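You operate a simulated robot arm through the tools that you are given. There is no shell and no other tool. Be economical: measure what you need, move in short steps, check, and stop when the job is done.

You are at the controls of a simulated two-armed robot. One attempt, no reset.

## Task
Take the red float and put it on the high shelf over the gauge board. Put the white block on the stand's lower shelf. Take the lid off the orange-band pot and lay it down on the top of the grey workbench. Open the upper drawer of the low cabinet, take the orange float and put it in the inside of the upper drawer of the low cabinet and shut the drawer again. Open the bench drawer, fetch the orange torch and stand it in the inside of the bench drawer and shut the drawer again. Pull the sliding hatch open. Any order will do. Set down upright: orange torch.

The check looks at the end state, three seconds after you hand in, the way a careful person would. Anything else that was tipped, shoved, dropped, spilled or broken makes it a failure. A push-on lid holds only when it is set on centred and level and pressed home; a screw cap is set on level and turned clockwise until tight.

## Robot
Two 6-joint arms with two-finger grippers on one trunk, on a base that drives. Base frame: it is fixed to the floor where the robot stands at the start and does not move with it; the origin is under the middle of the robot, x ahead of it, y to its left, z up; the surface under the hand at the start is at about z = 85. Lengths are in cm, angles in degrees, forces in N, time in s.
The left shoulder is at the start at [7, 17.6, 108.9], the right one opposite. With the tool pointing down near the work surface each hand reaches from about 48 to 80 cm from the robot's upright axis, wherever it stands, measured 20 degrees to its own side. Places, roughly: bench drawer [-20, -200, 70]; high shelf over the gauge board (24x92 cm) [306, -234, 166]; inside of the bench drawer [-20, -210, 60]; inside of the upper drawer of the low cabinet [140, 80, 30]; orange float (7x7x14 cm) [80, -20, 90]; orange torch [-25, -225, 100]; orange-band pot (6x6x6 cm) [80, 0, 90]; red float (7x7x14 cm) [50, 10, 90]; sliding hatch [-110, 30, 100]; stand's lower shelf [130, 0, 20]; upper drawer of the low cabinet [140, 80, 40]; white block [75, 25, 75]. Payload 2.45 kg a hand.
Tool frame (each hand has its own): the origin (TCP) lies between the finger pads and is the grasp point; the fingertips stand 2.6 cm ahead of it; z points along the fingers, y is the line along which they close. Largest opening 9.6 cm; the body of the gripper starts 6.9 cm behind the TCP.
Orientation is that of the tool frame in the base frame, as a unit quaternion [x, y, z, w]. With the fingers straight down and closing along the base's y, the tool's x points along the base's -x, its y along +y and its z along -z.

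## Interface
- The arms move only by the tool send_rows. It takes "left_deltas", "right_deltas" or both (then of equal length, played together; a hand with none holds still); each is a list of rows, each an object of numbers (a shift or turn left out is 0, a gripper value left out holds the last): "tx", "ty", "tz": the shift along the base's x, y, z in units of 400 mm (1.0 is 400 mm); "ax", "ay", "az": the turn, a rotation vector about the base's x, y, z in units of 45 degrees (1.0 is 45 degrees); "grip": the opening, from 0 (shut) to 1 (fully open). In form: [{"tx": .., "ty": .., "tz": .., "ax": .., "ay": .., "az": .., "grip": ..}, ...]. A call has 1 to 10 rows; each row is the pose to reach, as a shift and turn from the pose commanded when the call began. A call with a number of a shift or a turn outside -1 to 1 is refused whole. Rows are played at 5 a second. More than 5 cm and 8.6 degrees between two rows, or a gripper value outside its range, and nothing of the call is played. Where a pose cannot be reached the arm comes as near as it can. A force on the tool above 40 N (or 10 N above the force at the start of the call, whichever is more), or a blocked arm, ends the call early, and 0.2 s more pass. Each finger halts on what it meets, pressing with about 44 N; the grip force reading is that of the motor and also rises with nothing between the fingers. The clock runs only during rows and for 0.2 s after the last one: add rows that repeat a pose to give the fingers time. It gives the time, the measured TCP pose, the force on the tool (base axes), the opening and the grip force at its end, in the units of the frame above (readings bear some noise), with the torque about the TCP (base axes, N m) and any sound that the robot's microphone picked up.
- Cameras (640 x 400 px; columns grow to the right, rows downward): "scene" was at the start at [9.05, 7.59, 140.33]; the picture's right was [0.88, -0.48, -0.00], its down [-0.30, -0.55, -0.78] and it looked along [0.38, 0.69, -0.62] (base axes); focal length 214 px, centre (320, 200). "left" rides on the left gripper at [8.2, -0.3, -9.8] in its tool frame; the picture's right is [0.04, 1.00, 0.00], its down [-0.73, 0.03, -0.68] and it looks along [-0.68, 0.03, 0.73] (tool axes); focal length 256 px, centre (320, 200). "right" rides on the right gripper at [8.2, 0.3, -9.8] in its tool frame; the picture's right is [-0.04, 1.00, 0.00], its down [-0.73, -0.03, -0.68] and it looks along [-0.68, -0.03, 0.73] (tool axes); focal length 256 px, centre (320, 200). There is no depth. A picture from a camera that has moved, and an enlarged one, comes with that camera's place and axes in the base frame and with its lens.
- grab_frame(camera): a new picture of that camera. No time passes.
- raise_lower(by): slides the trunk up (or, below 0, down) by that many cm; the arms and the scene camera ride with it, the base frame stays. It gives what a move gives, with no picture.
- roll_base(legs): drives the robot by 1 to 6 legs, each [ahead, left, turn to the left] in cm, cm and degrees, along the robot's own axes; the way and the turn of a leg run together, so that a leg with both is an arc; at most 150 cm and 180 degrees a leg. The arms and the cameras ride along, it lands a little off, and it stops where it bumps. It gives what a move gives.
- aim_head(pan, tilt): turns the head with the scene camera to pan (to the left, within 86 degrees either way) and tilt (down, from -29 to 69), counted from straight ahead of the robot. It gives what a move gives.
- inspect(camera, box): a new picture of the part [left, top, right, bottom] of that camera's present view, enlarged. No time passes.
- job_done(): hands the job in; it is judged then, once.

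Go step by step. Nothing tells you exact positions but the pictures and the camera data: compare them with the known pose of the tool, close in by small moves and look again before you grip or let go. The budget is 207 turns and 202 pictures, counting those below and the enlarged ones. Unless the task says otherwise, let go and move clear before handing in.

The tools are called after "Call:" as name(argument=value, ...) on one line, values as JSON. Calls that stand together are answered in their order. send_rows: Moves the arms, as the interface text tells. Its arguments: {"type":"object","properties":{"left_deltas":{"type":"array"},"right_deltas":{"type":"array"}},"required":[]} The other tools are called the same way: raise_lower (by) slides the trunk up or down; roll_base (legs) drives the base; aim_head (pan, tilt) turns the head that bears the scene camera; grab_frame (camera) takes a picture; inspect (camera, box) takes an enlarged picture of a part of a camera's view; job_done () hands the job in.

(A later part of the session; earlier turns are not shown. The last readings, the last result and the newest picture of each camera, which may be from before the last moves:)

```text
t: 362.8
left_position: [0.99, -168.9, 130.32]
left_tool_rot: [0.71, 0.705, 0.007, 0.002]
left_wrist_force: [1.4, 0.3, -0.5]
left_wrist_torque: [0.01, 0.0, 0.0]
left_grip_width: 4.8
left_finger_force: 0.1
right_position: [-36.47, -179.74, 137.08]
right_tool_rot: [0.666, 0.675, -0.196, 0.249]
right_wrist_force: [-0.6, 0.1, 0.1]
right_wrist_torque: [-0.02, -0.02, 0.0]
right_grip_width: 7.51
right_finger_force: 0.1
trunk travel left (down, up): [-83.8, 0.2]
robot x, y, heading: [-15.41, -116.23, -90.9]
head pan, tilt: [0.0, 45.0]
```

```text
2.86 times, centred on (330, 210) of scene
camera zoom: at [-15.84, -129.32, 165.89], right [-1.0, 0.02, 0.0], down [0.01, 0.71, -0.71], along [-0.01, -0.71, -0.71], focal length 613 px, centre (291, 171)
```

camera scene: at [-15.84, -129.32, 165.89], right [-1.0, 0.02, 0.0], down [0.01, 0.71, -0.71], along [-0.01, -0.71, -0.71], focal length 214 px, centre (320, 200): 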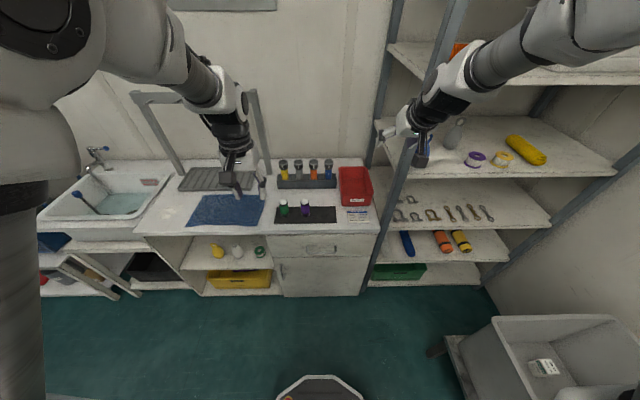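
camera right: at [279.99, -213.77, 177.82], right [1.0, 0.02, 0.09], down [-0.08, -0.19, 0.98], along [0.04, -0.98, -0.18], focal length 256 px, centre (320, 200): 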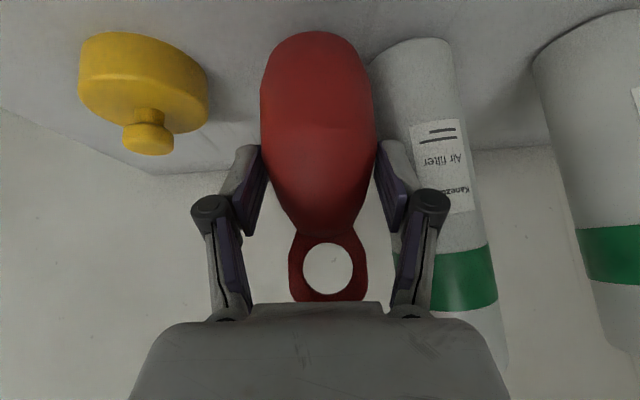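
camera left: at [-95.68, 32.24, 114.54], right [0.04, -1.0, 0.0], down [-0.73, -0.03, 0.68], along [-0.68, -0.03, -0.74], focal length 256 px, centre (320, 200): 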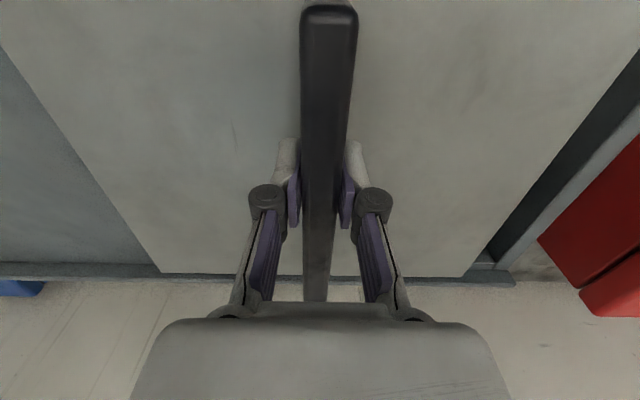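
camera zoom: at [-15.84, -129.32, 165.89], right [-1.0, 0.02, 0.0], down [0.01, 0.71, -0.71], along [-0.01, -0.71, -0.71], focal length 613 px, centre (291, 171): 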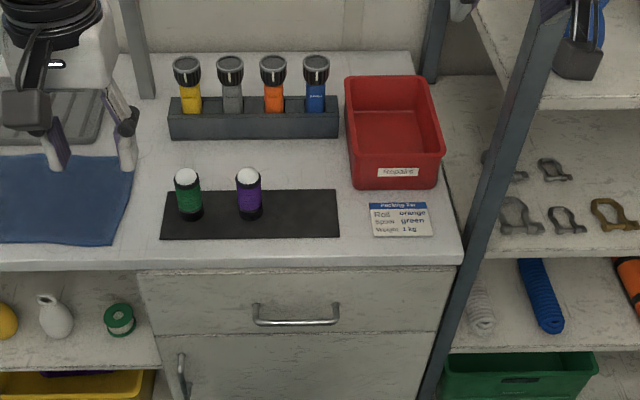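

Geometry: counter top z≈85, drawer front y≈-192 (z 57–78), handle bar about (-17,-189,69.5); orange torch at about (-13.6,-222), top z≈101. Prepare hands: right back to straight down, left yawed and pitched for the handle.

Call:
send_rows(left_deltas=[{"ty": -0.08, "az": 0.166}, {"ty": -0.16, "az": 0.333}, {"ty": -0.24, "az": 0.5}, {"ty": -0.32, "az": 0.666}, {"ty": -0.4, "az": 0.833}, {"ty": -0.48, "az": 1.0}], right_deltas=[{"ax": 0.136, "ay": 0.016}, {"ax": 0.273, "ay": 0.032}, {"ax": 0.409, "ay": 0.048}, {"ax": 0.545, "ay": 0.065}, {"ax": 0.682, "ay": 0.081, "az": -0.01}, {"ax": 0.818, "ay": 0.097, "az": -0.017}])

Call:
send_rows(left_deltas=[{"az": 0.166}, {"az": 0.333}, {"az": 0.5}, {"az": 0.666}, {"az": 0.833}, {"az": 1.0}])

Call:
send_rows(left_deltas=[{"ax": -0.166}, {"ax": -0.333}, {"ax": -0.5}, {"ax": -0.666}, {"ax": -0.833}, {"ax": -1.0}])

Call:
raise_lower(by=-40)

Call:
raise_lower(by=-16)

```text
t: 364.2
left_position: [1.31, -188.55, 129.93]
left_tool_rot: [0.386, 0.923, 0.01, -0.002]
left_wrist_force: [0.5, 0.2, -0.4]
left_wrist_torque: [0.06, 0.02, -0.01]
left_grip_width: 4.8
left_finger_force: 0.1
right_position: [-36.43, -179.92, 136.96]
right_tool_rot: [0.707, 0.707, 0.001, -0.004]
right_wrist_force: [1.6, -0.2, 0.9]
right_wrist_torque: [0.04, 0.04, 0.01]
right_grip_width: 7.49
right_finger_force: 0.1
trunk travel left (down, up): [-83.8, 0.2]
robot x, y, heading: [-15.03, -116.36, -91.1]
head pan, tilt: [0.0, 45.0]
```

```text
t: 365.6
left_position: [1.18, -188.18, 130.19]
left_tool_rot: [0.002, 1.0, 0.006, -0.004]
left_wrist_force: [0.5, 0.5, -0.2]
left_wrist_torque: [0.01, -0.02, 0.02]
left_grip_width: 4.8
left_finger_force: 0.1
right_position: [-36.49, -179.71, 137.15]
right_tool_rot: [0.707, 0.707, -0.001, -0.002]
right_wrist_force: [0.2, 0.3, 0.1]
right_wrist_torque: [-0.05, -0.01, -0.03]
right_grip_width: 7.5
right_finger_force: 0.1
trunk travel left (down, up): [-83.8, 0.2]
robot x, y, heading: [-15.13, -116.22, -90.7]
head pan, tilt: [0.0, 45.0]
```

```text
t: 367.0
left_position: [1.1, -188.12, 130.19]
left_tool_rot: [0.006, 0.926, -0.377, -0.001]
left_wrist_force: [-1.2, 0.0, -0.3]
left_wrist_torque: [-0.01, -0.01, -0.04]
left_grip_width: 4.79
left_finger_force: 0.1
right_position: [-36.46, -179.59, 137.12]
right_tool_rot: [0.707, 0.707, 0.0, 0.0]
right_wrist_force: [0.3, 0.2, -0.8]
right_wrist_torque: [0.01, -0.02, -0.01]
right_grip_width: 7.51
right_finger_force: 0.0
trunk travel left (down, up): [-83.8, 0.2]
robot x, y, heading: [-15.2, -116.49, -91.0]
head pan, tilt: [0.0, 45.0]
```

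```text
t: 370.9
left_position: [1.14, -188.15, 90.29]
left_tool_rot: [0.005, 0.926, -0.376, -0.002]
left_wrist_force: [0.9, 0.0, 0.0]
left_wrist_torque: [-0.03, -0.03, 0.03]
left_grip_width: 4.8
left_finger_force: 0.1
right_position: [-36.35, -179.64, 97.18]
right_tool_rot: [0.708, 0.707, 0.0, -0.001]
right_wrist_force: [-0.7, -0.1, 0.2]
right_wrist_torque: [0.02, -0.03, 0.0]
right_grip_width: 7.47
right_finger_force: 0.1
trunk travel left (down, up): [-43.8, 40.2]
robot x, y, heading: [-15.42, -116.27, -90.9]
head pan, tilt: [0.0, 45.0]
```

```text
t: 371.8
left_position: [1.16, -188.35, 85.12]
left_tool_rot: [0.006, 0.92, -0.391, -0.003]
left_wrist_force: [1.1, 8.0, 29.1]
left_wrist_torque: [-1.05, 0.06, -0.13]
left_grip_width: 6.73
left_finger_force: 14.2
right_position: [-36.41, -179.46, 90.75]
right_tool_rot: [0.706, 0.708, -0.002, 0.0]
right_wrist_force: [-0.3, 0.0, 0.5]
right_wrist_torque: [0.0, 0.03, 0.01]
right_grip_width: 7.49
right_finger_force: 0.2
trunk travel left (down, up): [-37.2, 46.8]
robot x, y, heading: [-15.32, -116.38, -90.8]
head pan, tilt: [0.0, 45.0]
stopped: the force on the tool passed its limit at 46 N (the readings are from after the stop); the commanded pose is now the measured one
```

The left fingertip touched the counter edge; raise at once, back the base off, and look.

Call:
raise_lower(by=8)

Call:
roll_base(legs=[[-8, 0, 0]])

Call:
grab_frame(camera="scene")

```text
t: 373.0
left_position: [1.18, -188.42, 92.36]
left_tool_rot: [0.005, 0.923, -0.385, -0.001]
left_wrist_force: [-0.2, -0.1, 0.0]
left_wrist_torque: [-0.02, 0.0, 0.01]
left_grip_width: 4.81
left_finger_force: 0.0
right_position: [-36.37, -179.71, 98.51]
right_tool_rot: [0.707, 0.707, 0.0, -0.002]
right_wrist_force: [-0.1, 0.1, 0.4]
right_wrist_torque: [0.04, 0.01, -0.02]
right_grip_width: 7.49
right_finger_force: 0.1
trunk travel left (down, up): [-45.2, 38.8]
robot x, y, heading: [-15.38, -116.28, -91.1]
head pan, tilt: [0.0, 45.0]
```

```text
t: 374.0
left_position: [1.22, -180.4, 92.47]
left_tool_rot: [0.005, 0.923, -0.385, -0.002]
left_wrist_force: [0.1, 0.3, -0.1]
left_wrist_torque: [0.02, -0.01, 0.03]
left_grip_width: 4.79
left_finger_force: 0.0
right_position: [-36.31, -171.53, 98.69]
right_tool_rot: [0.707, 0.708, 0.0, -0.001]
right_wrist_force: [0.0, 0.1, 1.1]
right_wrist_torque: [-0.03, 0.01, 0.0]
right_grip_width: 7.47
right_finger_force: 0.1
trunk travel left (down, up): [-45.2, 38.8]
robot x, y, heading: [-15.64, -108.23, -91.0]
head pan, tilt: [0.0, 45.0]
```

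```text
47 pictures are left
camera scene: at [-15.57, -121.21, 127.32], right [-1.0, 0.01, 0.0], down [0.01, 0.71, -0.71], along [-0.01, -0.71, -0.71], focal length 214 px, centre (320, 200)
```

scene: 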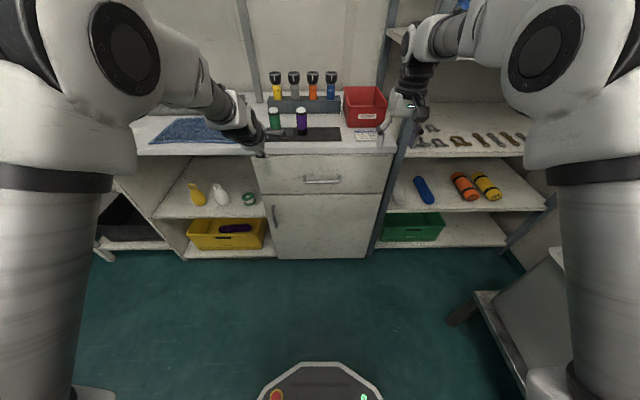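

Nothing was disturbed. Handle refined to about (-17.2,-187.6,71.7). Lower by 14, shift right 17, and add a little pitch.

Call:
raise_lower(by=-14)

Call:
roll_base(legs=[[0, -17, 0.9]])

Call:
send_rows(left_deltas=[{"ax": -0.08, "grip": 0.37}, {"ax": -0.16}, {"ax": -0.16}])

Call:
grab_frame(camera="left")

Call:
grab_frame(camera="scene")

```text
t: 375.7
left_position: [1.4, -180.48, 78.45]
left_tool_rot: [0.005, 0.923, -0.384, -0.002]
left_wrist_force: [0.1, 0.2, 0.3]
left_wrist_torque: [0.04, -0.02, 0.03]
left_grip_width: 4.79
left_finger_force: 0.0
right_position: [-36.32, -171.68, 84.65]
right_tool_rot: [0.706, 0.708, 0.0, -0.001]
right_wrist_force: [0.9, 0.4, 0.1]
right_wrist_torque: [0.02, 0.0, -0.04]
right_grip_width: 7.49
right_finger_force: 0.0
trunk travel left (down, up): [-31.2, 52.8]
robot x, y, heading: [-15.36, -108.31, -91.0]
head pan, tilt: [0.0, 45.0]
```

```text
t: 377.1
left_position: [-14.43, -180.02, 78.39]
left_tool_rot: [-0.003, 0.923, -0.384, 0.002]
left_wrist_force: [0.2, 0.3, 0.2]
left_wrist_torque: [-0.02, -0.06, -0.01]
left_grip_width: 4.82
left_finger_force: 0.0
right_position: [-52.24, -171.9, 84.59]
right_tool_rot: [0.701, 0.714, 0.002, -0.001]
right_wrist_force: [0.4, 0.2, -0.3]
right_wrist_torque: [0.02, -0.04, -0.01]
right_grip_width: 7.5
right_finger_force: 0.1
trunk travel left (down, up): [-31.2, 52.8]
robot x, y, heading: [-31.96, -108.09, -89.9]
head pan, tilt: [0.0, 45.0]
```

```text
t: 377.9
left_position: [-14.49, -179.92, 78.29]
left_tool_rot: [-0.003, 0.898, -0.441, 0.002]
left_wrist_force: [0.2, 0.2, 0.8]
left_wrist_torque: [0.0, -0.02, 0.01]
left_grip_width: 3.55
left_finger_force: 0.0
left hand out of reach, approached as far as the arm can: row 1
right_position: [-52.18, -171.85, 84.46]
right_tool_rot: [0.7, 0.714, 0.0, -0.002]
right_wrist_force: [-0.8, -0.3, 0.1]
right_wrist_torque: [-0.02, 0.01, 0.01]
right_grip_width: 7.49
right_finger_force: 0.0
trunk travel left (down, up): [-31.2, 52.8]
robot x, y, heading: [-32.27, -108.14, -89.8]
head pan, tilt: [0.0, 45.0]
```

```text
46 pictures are left
camera left: at [-22.53, -172.65, 84.65], right [-0.05, 0.61, -0.79], down [0.73, 0.56, 0.39], along [0.68, -0.56, -0.47], focal length 256 px, centre (320, 200)
```

left: 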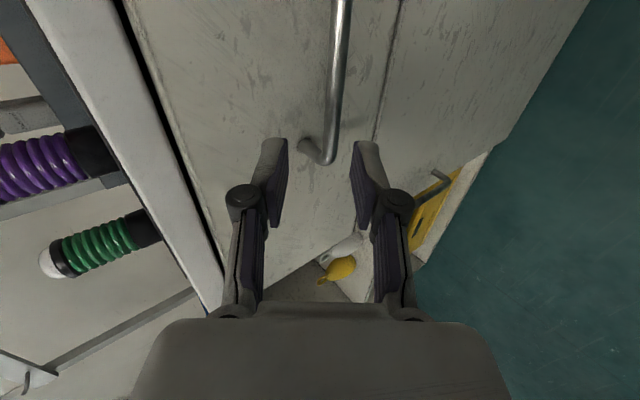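

```text
45 pictures are left
camera scene: at [-32.37, -121.24, 113.31], right [-1.0, 0.0, 0.0], down [0.0, 0.71, -0.71], along [0.0, -0.71, -0.71], focal length 214 px, centre (320, 200)
```

scene: 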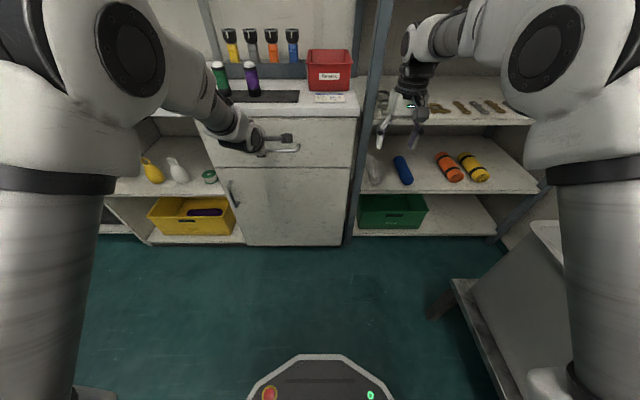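

Bar aligned with the fingers. Advance along the finger axis and grip.

Call:
send_rows(left_deltas=[{"tx": -0.03, "ty": -0.05, "tz": -0.04}, {"tx": -0.06, "ty": -0.1, "tz": -0.079}, {"tx": -0.06, "ty": -0.14, "tz": -0.11}, {"tx": -0.06, "ty": -0.17, "tz": -0.134}, {"tx": -0.06, "ty": -0.17, "tz": -0.134}])

Call:
grab_frame(camera="left")

```text
t: 379.1
left_position: [-16.82, -186.79, 73.03]
left_tool_rot: [-0.004, 0.897, -0.442, 0.001]
left_wrist_force: [-0.9, 2.7, -1.6]
left_wrist_torque: [0.02, -0.01, -0.04]
left_grip_width: 3.91
left_finger_force: 0.1
right_position: [-52.17, -171.86, 84.65]
right_tool_rot: [0.701, 0.714, 0.0, -0.001]
right_wrist_force: [0.1, -0.3, -1.2]
right_wrist_torque: [0.01, 0.0, -0.01]
right_grip_width: 7.49
right_finger_force: 0.0
trunk travel left (down, up): [-31.2, 52.8]
robot x, y, heading: [-32.16, -108.31, -90.1]
head pan, tilt: [0.0, 45.0]
```

```text
44 pictures are left
camera left: at [-24.94, -179.41, 79.38], right [-0.05, 0.61, -0.79], down [0.73, 0.56, 0.39], along [0.68, -0.56, -0.47], focal length 256 px, centre (320, 200)
```

left: 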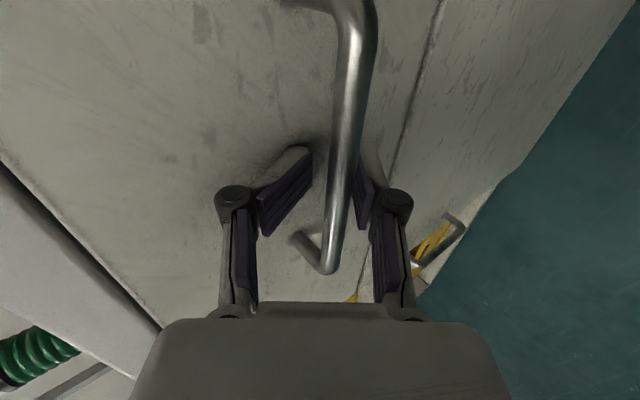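

Call:
send_rows(left_deltas=[{"ty": 0.01, "tz": 0.005, "grip": 0.25}, {"ty": 0.01, "tz": 0.005, "grip": 0.1}, {"ty": 0.01, "tz": 0.005, "grip": 0.0}, {"ty": 0.01, "tz": 0.005, "grip": 0.0}])

Call:
grab_frame(camera="left")

```text
t: 380.0
left_position: [-16.74, -186.08, 72.5]
left_tool_rot: [-0.001, 0.901, -0.434, 0.001]
left_wrist_force: [0.1, 0.3, -5.4]
left_wrist_torque: [-0.24, -0.27, 0.03]
left_grip_width: 1.01
left_finger_force: 37.5
right_position: [-52.22, -171.99, 84.6]
right_tool_rot: [0.7, 0.714, 0.001, -0.002]
right_wrist_force: [0.8, 0.1, 0.9]
right_wrist_torque: [0.01, -0.01, -0.03]
right_grip_width: 7.47
right_finger_force: 0.1
trunk travel left (down, up): [-31.2, 52.8]
robot x, y, heading: [-32.32, -107.84, -89.9]
head pan, tilt: [0.0, 45.0]
stopped in row 4 (left hand): the force on the tool passed its limit at 42 N (the readings are from after the stop); the commanded pose is now the measured one
```

```text
43 pictures are left
camera left: at [-24.95, -178.8, 78.94], right [-0.04, 0.62, -0.78], down [0.73, 0.55, 0.4], along [0.68, -0.55, -0.48], focal length 256 px, centre (320, 200)
```

left: 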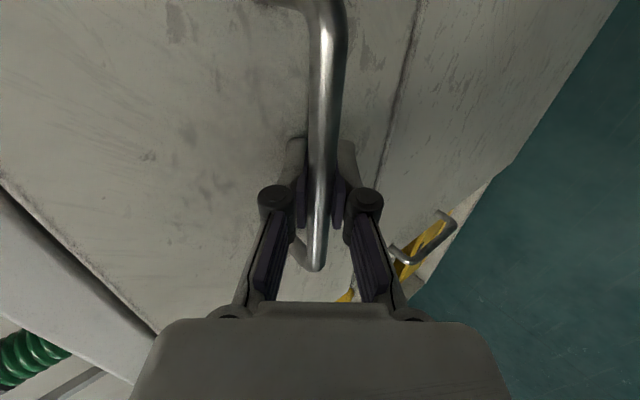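

Call:
roll_base(legs=[[-5, 0, 0]])

Call:
roll_base(legs=[[-20, 0, 0]])

Call:
grab_frame(camera="scene")

```text
t: 380.9
left_position: [-16.83, -181.22, 72.49]
left_tool_rot: [-0.003, 0.901, -0.434, 0.002]
left_wrist_force: [-2.6, 1.4, -9.2]
left_wrist_torque: [-0.06, -0.23, -0.03]
left_grip_width: 1.03
left_finger_force: 37.6
right_position: [-52.16, -167.06, 84.46]
right_tool_rot: [0.701, 0.714, 0.0, -0.001]
right_wrist_force: [0.7, -1.0, -0.4]
right_wrist_torque: [-0.03, 0.01, -0.01]
right_grip_width: 7.48
right_finger_force: 0.1
trunk travel left (down, up): [-31.2, 52.8]
robot x, y, heading: [-32.03, -103.29, -89.8]
head pan, tilt: [0.0, 45.0]
```

```text
t: 382.5
left_position: [-16.81, -161.3, 72.51]
left_tool_rot: [-0.003, 0.901, -0.433, 0.002]
left_wrist_force: [-5.5, 1.9, -5.3]
left_wrist_torque: [-0.07, -0.11, -0.17]
left_grip_width: 1.04
left_finger_force: 37.5
right_position: [-52.25, -147.02, 84.51]
right_tool_rot: [0.7, 0.715, -0.001, -0.001]
right_wrist_force: [-0.1, 0.1, -0.1]
right_wrist_torque: [0.0, 0.03, 0.0]
right_grip_width: 7.5
right_finger_force: 0.0
trunk travel left (down, up): [-31.2, 52.8]
robot x, y, heading: [-32.1, -83.12, -89.7]
head pan, tilt: [0.0, 45.0]
```

```text
42 pictures are left
camera scene: at [-32.5, -96.39, 113.3], right [-1.0, 0.0, 0.0], down [0.0, 0.71, -0.71], along [0.0, -0.71, -0.71], focal length 214 px, centre (320, 200)
```

scene: 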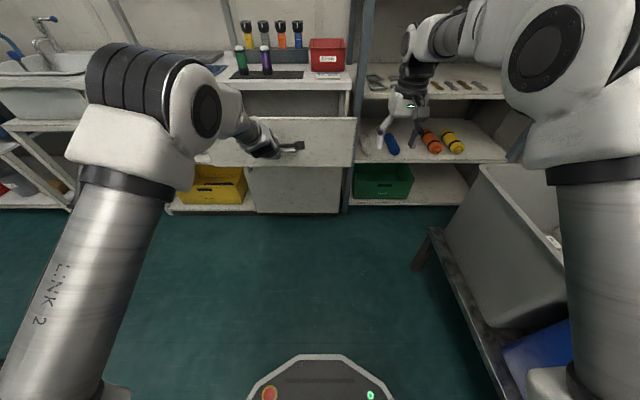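

Drawer is open ~25 cm. Release, withdraw the left hand upward, raise the trunk, and move so the right hand can take the torch.

Call:
send_rows(left_deltas=[{"grip": 0.2}, {"grip": 0.4}, {"grip": 0.4}, {"ty": 0.06, "tz": 0.045}, {"ty": 0.12, "tz": 0.09}, {"ty": 0.14, "tz": 0.18}, {"ty": 0.14, "tz": 0.28}, {"ty": 0.14, "tz": 0.38}])

Call:
raise_lower(by=32)

Call:
roll_base(legs=[[0, 36, 0], [62, 0, 0]])

Call:
grab_frame(camera="scene")

Call:
grab_frame(camera="right")

```text
t: 384.3
left_position: [-15.26, -154.44, 84.97]
left_tool_rot: [-0.009, 0.892, -0.452, 0.015]
left_wrist_force: [-0.1, 0.1, 0.1]
left_wrist_torque: [0.0, 0.03, 0.0]
left_grip_width: 3.84
left_finger_force: 0.0
left hand out of reach, approached as far as the arm can: row 7, 8
right_position: [-52.13, -147.14, 84.72]
right_tool_rot: [0.699, 0.715, 0.0, -0.002]
right_wrist_force: [-0.9, 0.7, -0.3]
right_wrist_torque: [-0.01, 0.03, -0.02]
right_grip_width: 7.51
right_finger_force: 0.1
trunk travel left (down, up): [-31.2, 52.8]
robot x, y, heading: [-32.63, -83.54, -89.8]
head pan, tilt: [0.0, 45.0]
```

```text
t: 387.5
left_position: [-15.29, -154.56, 116.78]
left_tool_rot: [-0.009, 0.892, -0.451, 0.014]
left_wrist_force: [0.2, -0.2, 0.8]
left_wrist_torque: [-0.01, 0.03, 0.01]
left_grip_width: 3.83
left_finger_force: 0.2
right_position: [-52.12, -147.22, 116.63]
right_tool_rot: [0.7, 0.715, 0.0, -0.001]
right_wrist_force: [0.4, -1.0, -0.4]
right_wrist_torque: [-0.01, -0.02, 0.06]
right_grip_width: 7.45
right_finger_force: 0.2
trunk travel left (down, up): [-63.2, 20.8]
robot x, y, heading: [-32.3, -83.15, -89.8]
head pan, tilt: [0.0, 45.0]
```

```text
t: 392.8
left_position: [19.79, -216.12, 116.88]
left_tool_rot: [-0.006, 0.892, -0.453, 0.012]
left_wrist_force: [-0.5, -0.9, 0.3]
left_wrist_torque: [0.0, 0.02, -0.01]
left_grip_width: 3.85
left_finger_force: 0.1
right_position: [-16.94, -208.44, 116.68]
right_tool_rot: [0.703, 0.712, 0.0, -0.001]
right_wrist_force: [0.9, -0.8, -0.1]
right_wrist_torque: [-0.01, 0.01, -0.01]
right_grip_width: 7.49
right_finger_force: 0.0
trunk travel left (down, up): [-63.2, 20.8]
robot x, y, heading: [3.34, -144.79, -90.4]
head pan, tilt: [0.0, 45.0]
```

```text
41 pictures are left
camera scene: at [3.08, -157.86, 145.32], right [-1.0, 0.0, 0.0], down [0.0, 0.71, -0.71], along [0.0, -0.71, -0.71], focal length 214 px, centre (320, 200)
```

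scene: 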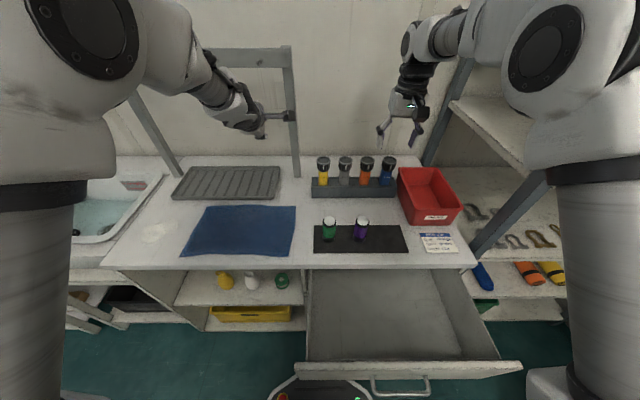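

```text
40 pictures are left
camera right: at [-16.93, -200.2, 126.58], right [1.0, -0.03, 0.0], down [-0.02, -0.74, 0.68], along [-0.02, -0.68, -0.74], focal length 256 px, centre (320, 200)
```

right: 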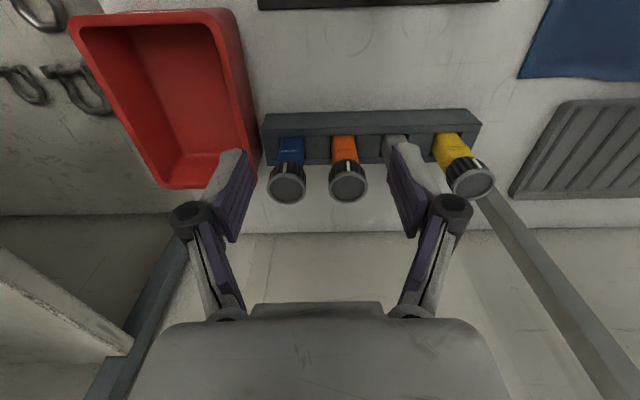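

Clear view: orange torch head at about (-13.9,-222.8), top z≈100. Pitch the right hand 18° forward for reach and hover above it.

Call:
send_rows(right_deltas=[{"ax": -0.1, "tx": 0.02, "ty": -0.07, "tz": -0.02, "grip": 0.67}, {"ax": -0.2, "tx": 0.04, "ty": -0.15, "tz": -0.05}, {"ax": -0.3, "tx": 0.06, "ty": -0.23, "tz": -0.1}, {"ax": -0.4, "tx": 0.076, "ty": -0.3, "tz": -0.17}, {"ax": -0.4, "tx": 0.076, "ty": -0.345, "tz": -0.23}, {"ax": -0.4, "tx": 0.076, "ty": -0.345, "tz": -0.23}])

Call:
grab_frame(camera="right")

Call:
inspect(camera="scene", box=[290, 100, 450, 220])

```text
t: 394.2
left_position: [19.68, -216.12, 116.94]
left_tool_rot: [-0.005, 0.892, -0.452, 0.012]
left_wrist_force: [-0.5, -0.1, -0.2]
left_wrist_torque: [0.0, 0.01, -0.01]
left_grip_width: 3.83
left_finger_force: 0.1
right_position: [-13.77, -222.39, 107.46]
right_tool_rot: [0.694, 0.703, -0.113, 0.11]
right_wrist_force: [0.2, 1.3, 0.9]
right_wrist_torque: [-0.01, -0.01, -0.02]
right_grip_width: 6.43
right_finger_force: 0.1
trunk travel left (down, up): [-63.2, 20.8]
robot x, y, heading: [3.25, -144.83, -90.0]
head pan, tilt: [0.0, 45.0]
```

```text
39 pictures are left
camera right: at [-13.71, -211.43, 114.36], right [1.0, -0.03, 0.01], down [-0.02, -0.49, 0.87], along [-0.02, -0.87, -0.49], focal length 256 px, centre (320, 200)
```

right: 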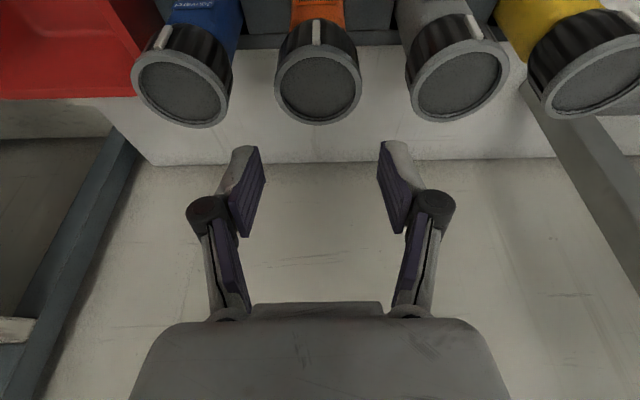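

```text
3.33 times, centred on (370, 160) of scene
camera zoom: at [3.1, -157.79, 145.32], right [-1.0, 0.0, 0.0], down [0.0, 0.71, -0.71], along [0.0, -0.71, -0.71], focal length 715 px, centre (153, 333)
```

zoom: 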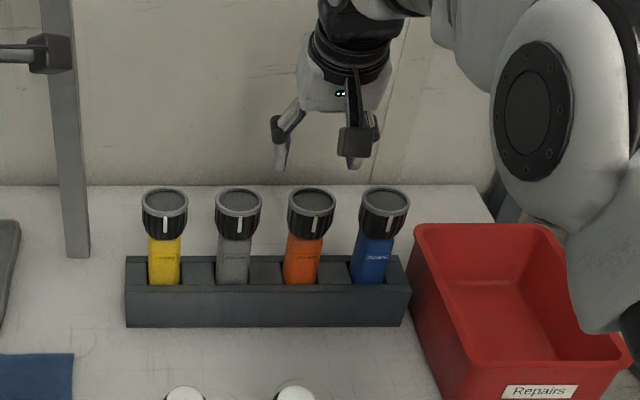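

Call:
send_rows(right_deltas=[{"tz": -0.08, "grip": 0.74}, {"tz": -0.15}, {"tz": -0.2}, {"tz": -0.235}, {"tz": -0.235}])

Call:
grab_frame(camera="right")

Call:
inspect(camera="scene", box=[290, 100, 450, 220])

```text
t: 395.4
left_position: [19.71, -216.21, 116.86]
left_tool_rot: [-0.006, 0.892, -0.453, 0.013]
left_wrist_force: [0.1, -0.2, -0.4]
left_wrist_torque: [0.0, -0.02, -0.01]
left_grip_width: 3.87
left_finger_force: 0.0
right_position: [-13.87, -222.39, 97.93]
right_tool_rot: [0.694, 0.703, -0.111, 0.109]
right_wrist_force: [1.0, 0.5, 0.2]
right_wrist_torque: [0.0, 0.0, -0.01]
right_grip_width: 7.07
right_finger_force: 0.1
trunk travel left (down, up): [-63.2, 20.8]
robot x, y, heading: [3.16, -144.8, -90.5]
head pan, tilt: [0.0, 45.0]
```

```text
37 pictures are left
camera right: at [-13.81, -211.5, 104.92], right [1.0, -0.03, 0.01], down [-0.02, -0.49, 0.87], along [-0.02, -0.87, -0.49], focal length 256 px, centre (320, 200)
```

right: 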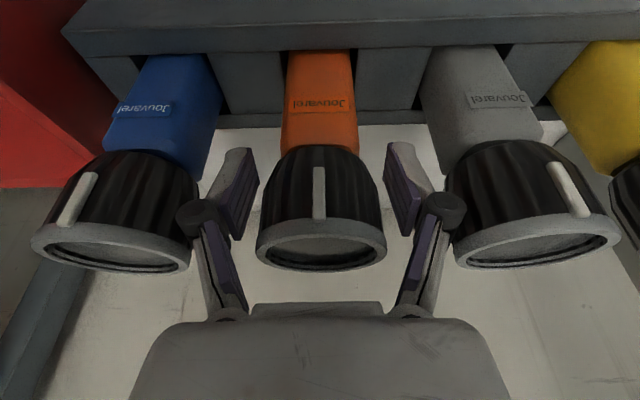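

```text
3.33 times, centred on (370, 160) of scene
camera zoom: at [3.1, -157.88, 145.31], right [-1.0, 0.0, 0.0], down [0.0, 0.71, -0.71], along [0.0, -0.71, -0.71], focal length 715 px, centre (153, 333)
```

zoom: 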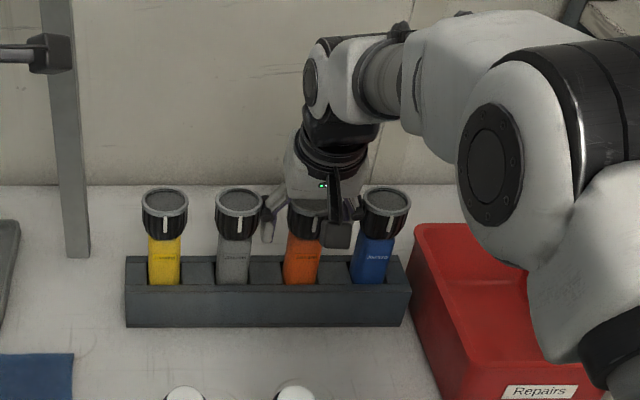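

Fingers straddle the orange torch head. Close and lift straight up.

Call:
send_rows(right_deltas=[{"grip": 0.6}, {"grip": 0.45}, {"grip": 0.3}, {"grip": 0.3}])

Call:
send_rows(right_deltas=[{"tz": 0.05}, {"tz": 0.12}, {"tz": 0.2}, {"tz": 0.3}])

Call:
inspect(camera="scene", box=[290, 80, 450, 220])

```text
t: 396.4
left_position: [19.69, -216.21, 116.86]
left_tool_rot: [-0.006, 0.892, -0.452, 0.012]
left_wrist_force: [-0.2, -0.6, 0.8]
left_wrist_torque: [-0.05, -0.03, 0.01]
left_grip_width: 3.84
left_finger_force: 0.1
right_position: [-14.06, -222.38, 97.98]
right_tool_rot: [0.694, 0.703, -0.111, 0.109]
right_wrist_force: [-1.0, 0.0, 2.0]
right_wrist_torque: [0.0, 0.09, 0.0]
right_grip_width: 4.64
right_finger_force: 44.0
trunk travel left (down, up): [-63.2, 20.8]
robot x, y, heading: [3.48, -144.55, -90.1]
head pan, tilt: [0.0, 45.0]
```

```text
t: 397.4
left_position: [19.77, -216.13, 116.84]
left_tool_rot: [-0.005, 0.892, -0.452, 0.013]
left_wrist_force: [-0.3, -0.8, -0.2]
left_wrist_torque: [0.0, 0.03, 0.0]
left_grip_width: 3.84
left_finger_force: 0.0
right_position: [-14.1, -222.08, 109.93]
right_tool_rot: [0.694, 0.703, -0.111, 0.109]
right_wrist_force: [0.6, 0.5, -3.5]
right_wrist_torque: [-0.05, -0.03, -0.02]
right_grip_width: 4.62
right_finger_force: 43.9
trunk travel left (down, up): [-63.2, 20.8]
robot x, y, heading: [3.41, -144.85, -90.5]
head pan, tilt: [0.0, 45.0]
```

```text
2.86 times, centred on (370, 150) of scene
camera zoom: at [3.1, -157.83, 145.31], right [-1.0, 0.0, 0.0], down [0.0, 0.71, -0.71], along [0.0, -0.71, -0.71], focal length 613 px, centre (177, 343)
```

zoom: 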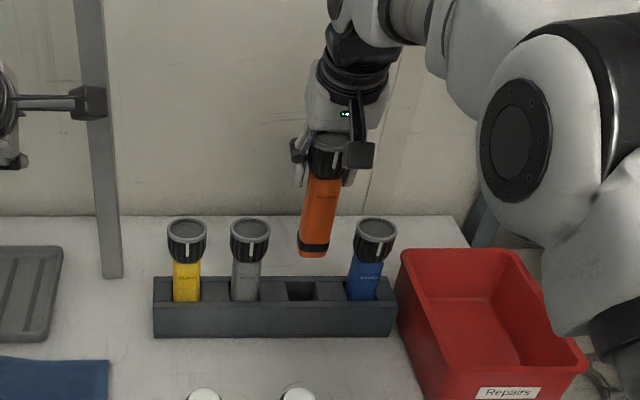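

Torch is out. Lift a bit more while drawing back, then reverse the base so it hangs above the open drawer.

Call:
send_rows(right_deltas=[{"tz": 0.06, "ty": 0.03}, {"tz": 0.12, "ty": 0.08}, {"tz": 0.16, "ty": 0.14}])

Call:
roll_base(legs=[[-36, 0, 0.4]])

Call:
grab_frame(camera="scene")

Call:
grab_frame(camera="right")

```text
t: 398.2
left_position: [19.79, -216.18, 116.81]
left_tool_rot: [-0.005, 0.892, -0.452, 0.013]
left_wrist_force: [0.2, -0.6, 0.8]
left_wrist_torque: [0.0, 0.01, -0.01]
left_grip_width: 3.84
left_finger_force: 0.0
right_position: [-13.92, -216.38, 116.45]
right_tool_rot: [0.695, 0.702, -0.111, 0.109]
right_wrist_force: [0.5, 0.5, -2.4]
right_wrist_torque: [-0.04, 0.0, 0.01]
right_grip_width: 4.62
right_finger_force: 43.8
trunk travel left (down, up): [-63.2, 20.8]
robot x, y, heading: [3.11, -144.88, -90.3]
head pan, tilt: [0.0, 45.0]
```

```text
t: 400.5
left_position: [20.1, -180.57, 116.77]
left_tool_rot: [-0.008, 0.892, -0.451, 0.014]
left_wrist_force: [0.1, 0.6, 0.3]
left_wrist_torque: [0.0, 0.02, -0.01]
left_grip_width: 3.85
left_finger_force: 0.1
right_position: [-13.5, -181.03, 116.23]
right_tool_rot: [0.692, 0.705, -0.11, 0.109]
right_wrist_force: [0.6, 0.2, -3.1]
right_wrist_torque: [-0.06, 0.01, -0.04]
right_grip_width: 4.65
right_finger_force: 43.8
trunk travel left (down, up): [-63.2, 20.8]
robot x, y, heading: [3.62, -109.0, -90.0]
head pan, tilt: [0.0, 45.0]
```

```text
34 pictures are left
camera scene: at [3.18, -122.37, 145.29], right [-1.0, 0.0, 0.0], down [0.0, 0.71, -0.71], along [0.0, -0.71, -0.71], focal length 214 px, centre (320, 200)
```

scene: 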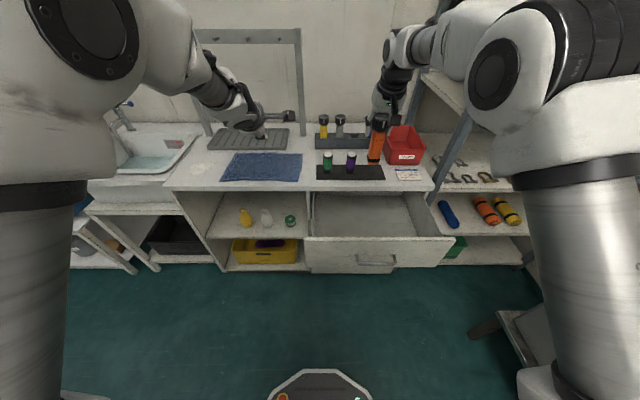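

```text
33 pictures are left
camera right: at [-13.45, -170.08, 123.29], right [1.0, -0.02, 0.01], down [-0.02, -0.49, 0.87], along [-0.01, -0.87, -0.49], focal length 256 px, centre (320, 200)
```

right: 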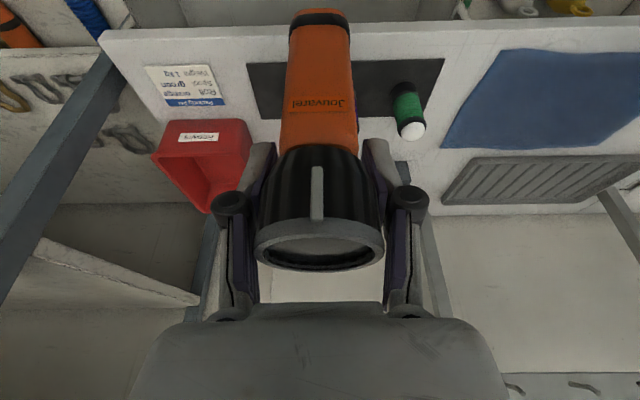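

Torch hangs over the drawer. Descend at y≈-182.5 (keeping the camera clear of the drawer front) to just above its floor.

Call:
send_rows(right_deltas=[{"ty": -0.015, "tz": -0.1}, {"ty": -0.03, "tz": -0.2}, {"ty": -0.037, "tz": -0.31}, {"ty": -0.037, "tz": -0.42}, {"ty": -0.037, "tz": -0.53}, {"ty": -0.037, "tz": -0.64}, {"ty": -0.037, "tz": -0.75}, {"ty": -0.037, "tz": -0.84}, {"ty": -0.037, "tz": -0.84}])

Call:
grab_frame(camera="right")

Call:
inspect(camera="scene", box=[280, 120, 480, 280])

```text
t: 402.5
left_position: [20.21, -180.46, 116.79]
left_tool_rot: [-0.008, 0.892, -0.452, 0.014]
left_wrist_force: [0.8, -0.3, 0.6]
left_wrist_torque: [0.01, -0.04, 0.0]
left_grip_width: 3.84
left_finger_force: 0.0
right_position: [-13.5, -182.62, 82.82]
right_tool_rot: [0.692, 0.705, -0.111, 0.109]
right_wrist_force: [0.7, 0.0, -4.2]
right_wrist_torque: [-0.01, 0.0, 0.03]
right_grip_width: 4.64
right_finger_force: 43.8
trunk travel left (down, up): [-63.2, 20.8]
robot x, y, heading: [3.58, -108.73, -89.9]
head pan, tilt: [0.0, 45.0]
```

```text
32 pictures are left
camera right: at [-13.38, -171.66, 89.71], right [1.0, -0.02, 0.01], down [-0.02, -0.49, 0.87], along [-0.01, -0.87, -0.49], focal length 256 px, centre (320, 200)
```

right: 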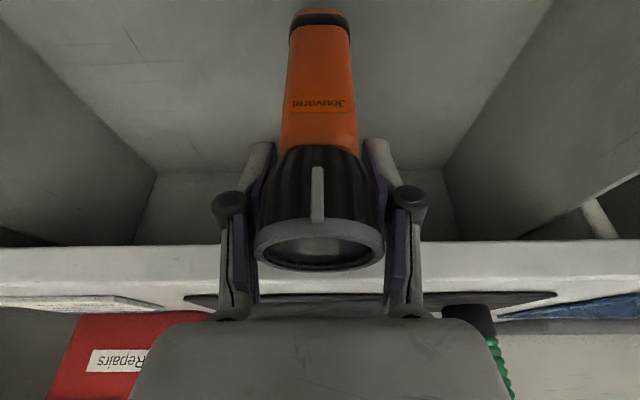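

```text
2.50 times, centred on (380, 200) of scene
camera zoom: at [3.21, -122.25, 145.31], right [-1.0, 0.0, 0.0], down [0.0, 0.71, -0.71], along [0.0, -0.71, -0.71], focal length 536 px, centre (170, 200)
```

zoom: 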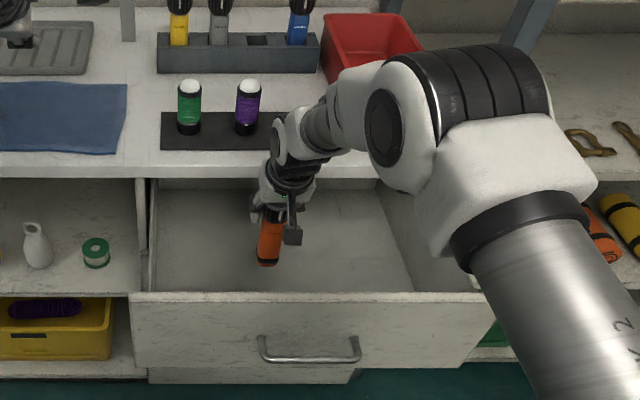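

Call:
send_rows(right_deltas=[{"tz": -0.08}, {"tz": -0.15}, {"tz": -0.2}, {"tz": -0.22}, {"tz": -0.24}, {"tz": -0.26}, {"tz": -0.275}, {"tz": -0.29}, {"tz": -0.305}, {"tz": -0.32}])

Call:
inspect(camera="scene", box=[280, 120, 480, 280])

```text
t: 403.6
left_position: [20.2, -180.35, 116.94]
left_tool_rot: [-0.008, 0.892, -0.452, 0.013]
left_wrist_force: [0.0, -1.2, -0.7]
left_wrist_torque: [0.01, -0.02, 0.01]
left_grip_width: 3.82
left_finger_force: 0.0
right_position: [-13.49, -183.02, 75.08]
right_tool_rot: [0.691, 0.703, -0.117, 0.117]
right_wrist_force: [0.7, -0.1, 30.7]
right_wrist_torque: [0.84, -0.21, 0.03]
right_grip_width: 4.8
right_finger_force: 43.9
trunk travel left (down, up): [-63.2, 20.8]
robot x, y, heading: [3.12, -108.94, -89.9]
head pan, tilt: [0.0, 45.0]
stopped in row 5 (right hand): the force on the tool passed its limit at 42 N (the readings are from after the stop); the commanded pose is now the measured one
```

```text
2.50 times, centred on (380, 200) of scene
camera zoom: at [3.23, -122.09, 145.35], right [-1.0, 0.0, 0.0], down [0.0, 0.71, -0.71], along [0.0, -0.71, -0.71], focal length 536 px, centre (170, 200)
```

zoom: 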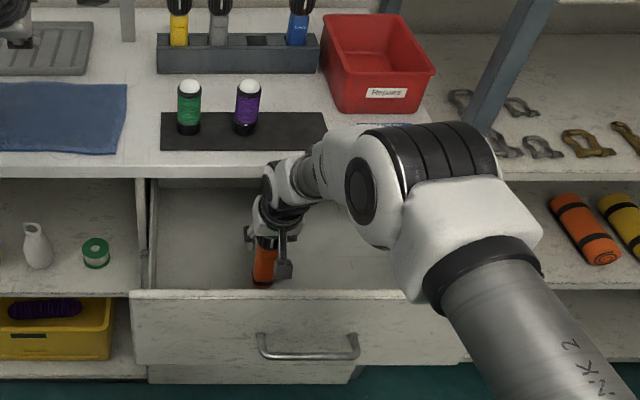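

Contact on the drawer floor. Ease up slightly to straighten, then open slowly.

Call:
send_rows(right_deltas=[{"tz": 0.006}, {"tz": 0.009, "ax": 0.02}, {"tz": 0.009, "ax": 0.02}, {"tz": 0.009, "ax": 0.02, "grip": 0.55}, {"tz": 0.009, "ax": 0.02, "grip": 0.62}, {"tz": 0.009, "ax": 0.02, "grip": 0.7}, {"tz": 0.009, "ax": 0.02, "grip": 0.75}])

Call:
grab_frame(camera="right")

```text
t: 405.2
left_position: [20.22, -180.41, 116.91]
left_tool_rot: [-0.008, 0.892, -0.452, 0.014]
left_wrist_force: [-0.5, 0.0, -0.6]
left_wrist_torque: [-0.02, 0.01, 0.0]
left_grip_width: 3.84
left_finger_force: 0.2
right_position: [-13.65, -182.59, 74.85]
right_tool_rot: [0.693, 0.705, -0.108, 0.107]
right_wrist_force: [-0.4, -0.1, -0.2]
right_wrist_torque: [-0.01, 0.0, -0.01]
right_grip_width: 7.18
right_finger_force: 0.0
trunk travel left (down, up): [-63.2, 20.8]
robot x, y, heading: [3.17, -109.34, -90.0]
head pan, tilt: [0.0, 45.0]
```

```text
29 pictures are left
camera right: at [-13.45, -171.79, 81.85], right [1.0, -0.02, 0.01], down [-0.02, -0.5, 0.87], along [-0.02, -0.87, -0.5], focal length 256 px, centre (320, 200)
```

right: 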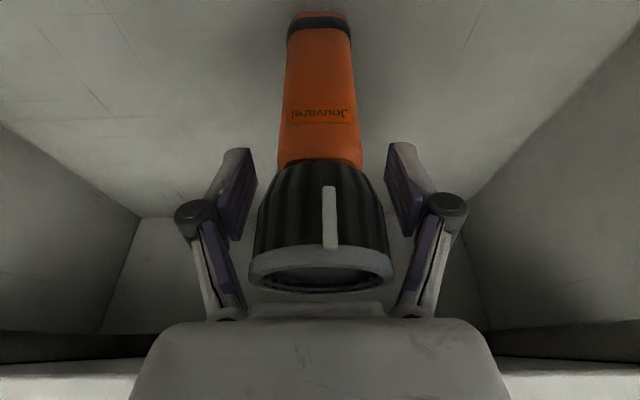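

Torch stands free. Lift the hand straight up out of the drawer.

Call:
send_rows(right_deltas=[{"tz": 0.04}, {"tz": 0.1}, {"tz": 0.18}, {"tz": 0.28}, {"tz": 0.39}, {"tz": 0.5}, {"tz": 0.61}, {"tz": 0.72}, {"tz": 0.83}])

Call:
grab_frame(camera="right")

Call:
inspect(camera="scene", box=[280, 120, 480, 280])

```text
t: 407.2
left_position: [20.22, -180.38, 116.76]
left_tool_rot: [-0.008, 0.892, -0.453, 0.012]
left_wrist_force: [-0.2, -0.3, 0.9]
left_wrist_torque: [-0.03, 0.03, 0.03]
left_grip_width: 3.82
left_finger_force: 0.0
right_position: [-13.71, -182.45, 108.28]
right_tool_rot: [0.694, 0.704, -0.109, 0.106]
right_wrist_force: [0.5, -0.1, 0.4]
right_wrist_torque: [-0.04, 0.03, 0.01]
right_grip_width: 7.2
right_finger_force: 0.0
trunk travel left (down, up): [-63.2, 20.8]
robot x, y, heading: [3.55, -109.04, -90.0]
head pan, tilt: [0.0, 45.0]
```

```text
28 pictures are left
camera right: at [-13.63, -171.62, 115.19], right [1.0, -0.02, 0.01], down [-0.02, -0.5, 0.87], along [-0.02, -0.87, -0.5], focal length 256 px, centre (320, 200)
```

right: 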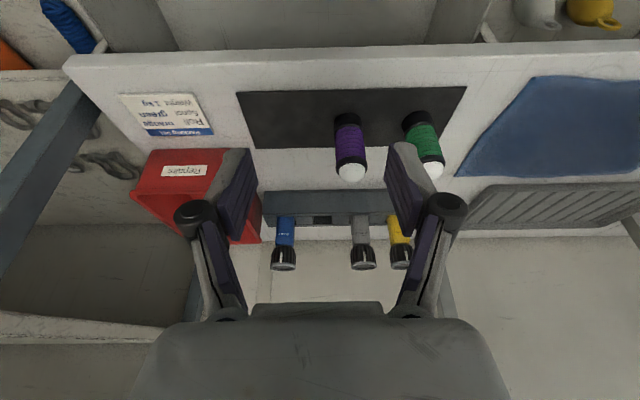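

```text
2.50 times, centred on (380, 200) of scene
camera zoom: at [3.21, -122.15, 145.31], right [-1.0, 0.0, 0.0], down [0.0, 0.71, -0.71], along [0.0, -0.71, -0.71], focal length 536 px, centre (170, 200)
```

zoom: 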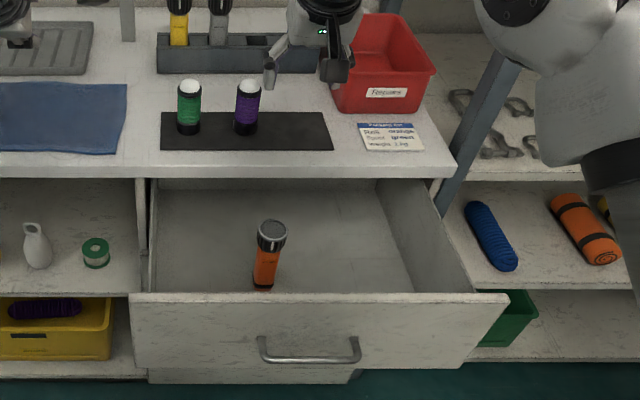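

The orange torch stands upright in the drawer. To close gently I'll push the handle bar slowly with the right hand's closed fingers. First lower the trunk 12 cm and bring the hand in front of the handle.

Call:
raise_lower(by=-10)

Call:
send_rows(right_deltas=[{"ty": 0.1, "grip": 0.0}, {"tx": -0.03, "ty": 0.2}, {"tx": -0.06, "ty": 0.3}, {"tx": -0.09, "ty": 0.4}, {"tx": -0.09, "ty": 0.5}, {"tx": -0.09, "ty": 0.6}, {"tx": -0.09, "ty": 0.64, "tz": -0.08}, {"tx": -0.09, "ty": 0.64, "tz": -0.2}])

Call:
grab_frame(camera="scene")

```text
t: 408.5
left_position: [20.11, -180.49, 106.91]
left_tool_rot: [-0.007, 0.892, -0.452, 0.013]
left_wrist_force: [0.2, 0.3, 0.5]
left_wrist_torque: [0.02, 0.03, -0.01]
left_grip_width: 3.85
left_finger_force: 0.1
right_position: [-13.61, -182.58, 98.09]
right_tool_rot: [0.693, 0.705, -0.109, 0.108]
right_wrist_force: [0.4, -0.5, 0.4]
right_wrist_torque: [-0.01, -0.02, 0.0]
right_grip_width: 7.21
right_finger_force: 0.1
trunk travel left (down, up): [-53.2, 30.8]
robot x, y, heading: [3.42, -108.92, -90.1]
head pan, tilt: [0.0, 45.0]
```

```text
t: 410.3
left_position: [20.14, -180.68, 106.67]
left_tool_rot: [-0.008, 0.892, -0.451, 0.014]
left_wrist_force: [0.6, -0.7, 0.0]
left_wrist_torque: [0.0, 0.0, 0.0]
left_grip_width: 3.84
left_finger_force: 0.1
right_position: [-16.94, -156.95, 90.21]
right_tool_rot: [0.693, 0.705, -0.107, 0.106]
right_wrist_force: [0.5, -0.7, -1.0]
right_wrist_torque: [0.0, 0.01, 0.01]
right_grip_width: 0.0
right_finger_force: 28.7
trunk travel left (down, up): [-53.2, 30.8]
robot x, y, heading: [3.15, -109.48, -89.9]
head pan, tilt: [0.0, 45.0]
```

```text
26 pictures are left
camera scene: at [3.18, -122.49, 135.29], right [-1.0, 0.0, 0.0], down [0.0, 0.71, -0.71], along [0.0, -0.71, -0.71], focal length 214 px, centre (320, 200)
```

scene: 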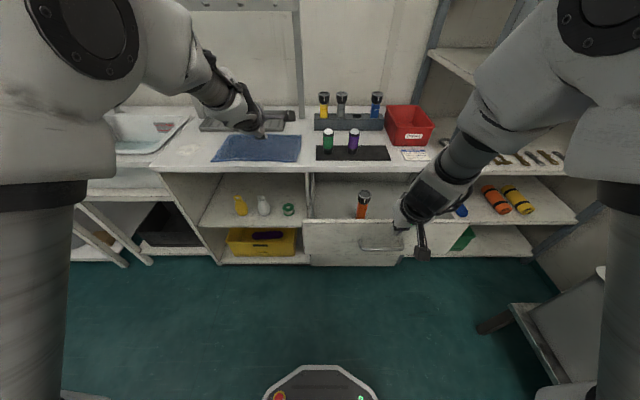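

Call:
send_rows(right_deltas=[{"tz": -0.1}, {"tz": -0.2}, {"tz": -0.3}, {"tz": -0.4}, {"tz": -0.44}, {"tz": -0.44}])

Call:
grab_frame(camera="right")

```text
t: 411.7
left_position: [20.03, -180.53, 106.82]
left_tool_rot: [-0.008, 0.892, -0.452, 0.013]
left_wrist_force: [-0.6, -0.4, 0.0]
left_wrist_torque: [-0.02, -0.03, 0.01]
left_grip_width: 3.84
left_finger_force: 0.0
right_position: [-16.0, -157.3, 73.45]
right_tool_rot: [0.693, 0.705, -0.106, 0.108]
right_wrist_force: [0.5, 0.2, -0.3]
right_wrist_torque: [-0.04, 0.02, 0.01]
right_grip_width: 0.0
right_finger_force: 28.8
right hand out of reach, approached as far as the arm can: row 4, 5, 6
trunk travel left (down, up): [-53.2, 30.8]
robot x, y, heading: [3.43, -109.01, -90.2]
head pan, tilt: [0.0, 45.0]
```

```text
25 pictures are left
camera right: at [-15.98, -146.47, 80.56], right [1.0, -0.02, 0.01], down [-0.02, -0.5, 0.87], along [-0.01, -0.87, -0.5], focal length 256 px, centre (320, 200)
```

right: 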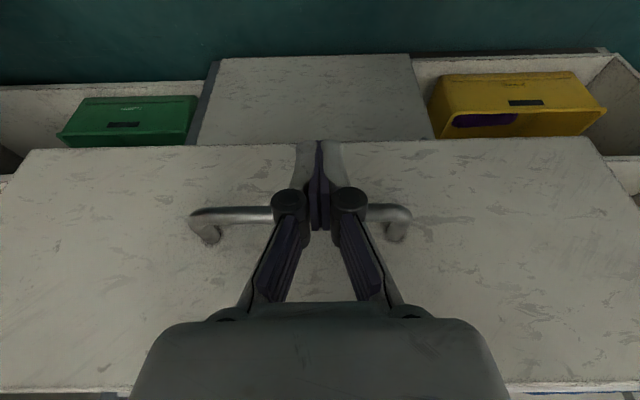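

Fingers face the middle of the handle. Push slowly.

Call:
send_rows(right_deltas=[{"ty": -0.04}, {"ty": -0.07}, {"ty": -0.09}, {"ty": -0.11}, {"ty": -0.135}, {"ty": -0.16}, {"ty": -0.185}, {"ty": -0.21}, {"ty": -0.235}, {"ty": -0.26}])

Call:
inspect(camera="scene", box=[280, 120, 480, 280])

```text
t: 413.9
left_position: [20.1, -180.44, 106.84]
left_tool_rot: [-0.007, 0.891, -0.453, 0.014]
left_wrist_force: [0.3, -0.7, 0.2]
left_wrist_torque: [0.03, -0.03, 0.01]
left_grip_width: 3.83
left_finger_force: 0.1
right_position: [-15.87, -167.27, 73.39]
right_tool_rot: [0.693, 0.705, -0.108, 0.107]
right_wrist_force: [-0.1, 0.0, 0.4]
right_wrist_torque: [0.0, 0.01, 0.01]
right_grip_width: 0.01
right_finger_force: 28.4
right hand out of reach, approached as far as the arm can: row 10
trunk travel left (down, up): [-53.2, 30.8]
robot x, y, heading: [3.41, -109.24, -89.9]
head pan, tilt: [0.0, 45.0]
```

```text
2.50 times, centred on (380, 200) of scene
camera zoom: at [3.19, -122.24, 135.31], right [-1.0, 0.0, 0.0], down [0.0, 0.71, -0.71], along [0.0, -0.71, -0.71], focal length 536 px, centre (170, 200)
```

zoom: 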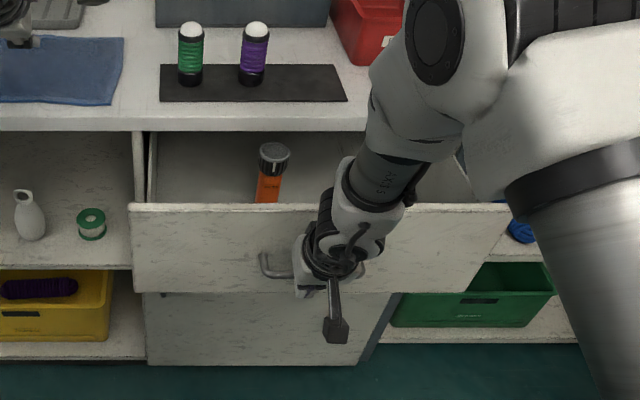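

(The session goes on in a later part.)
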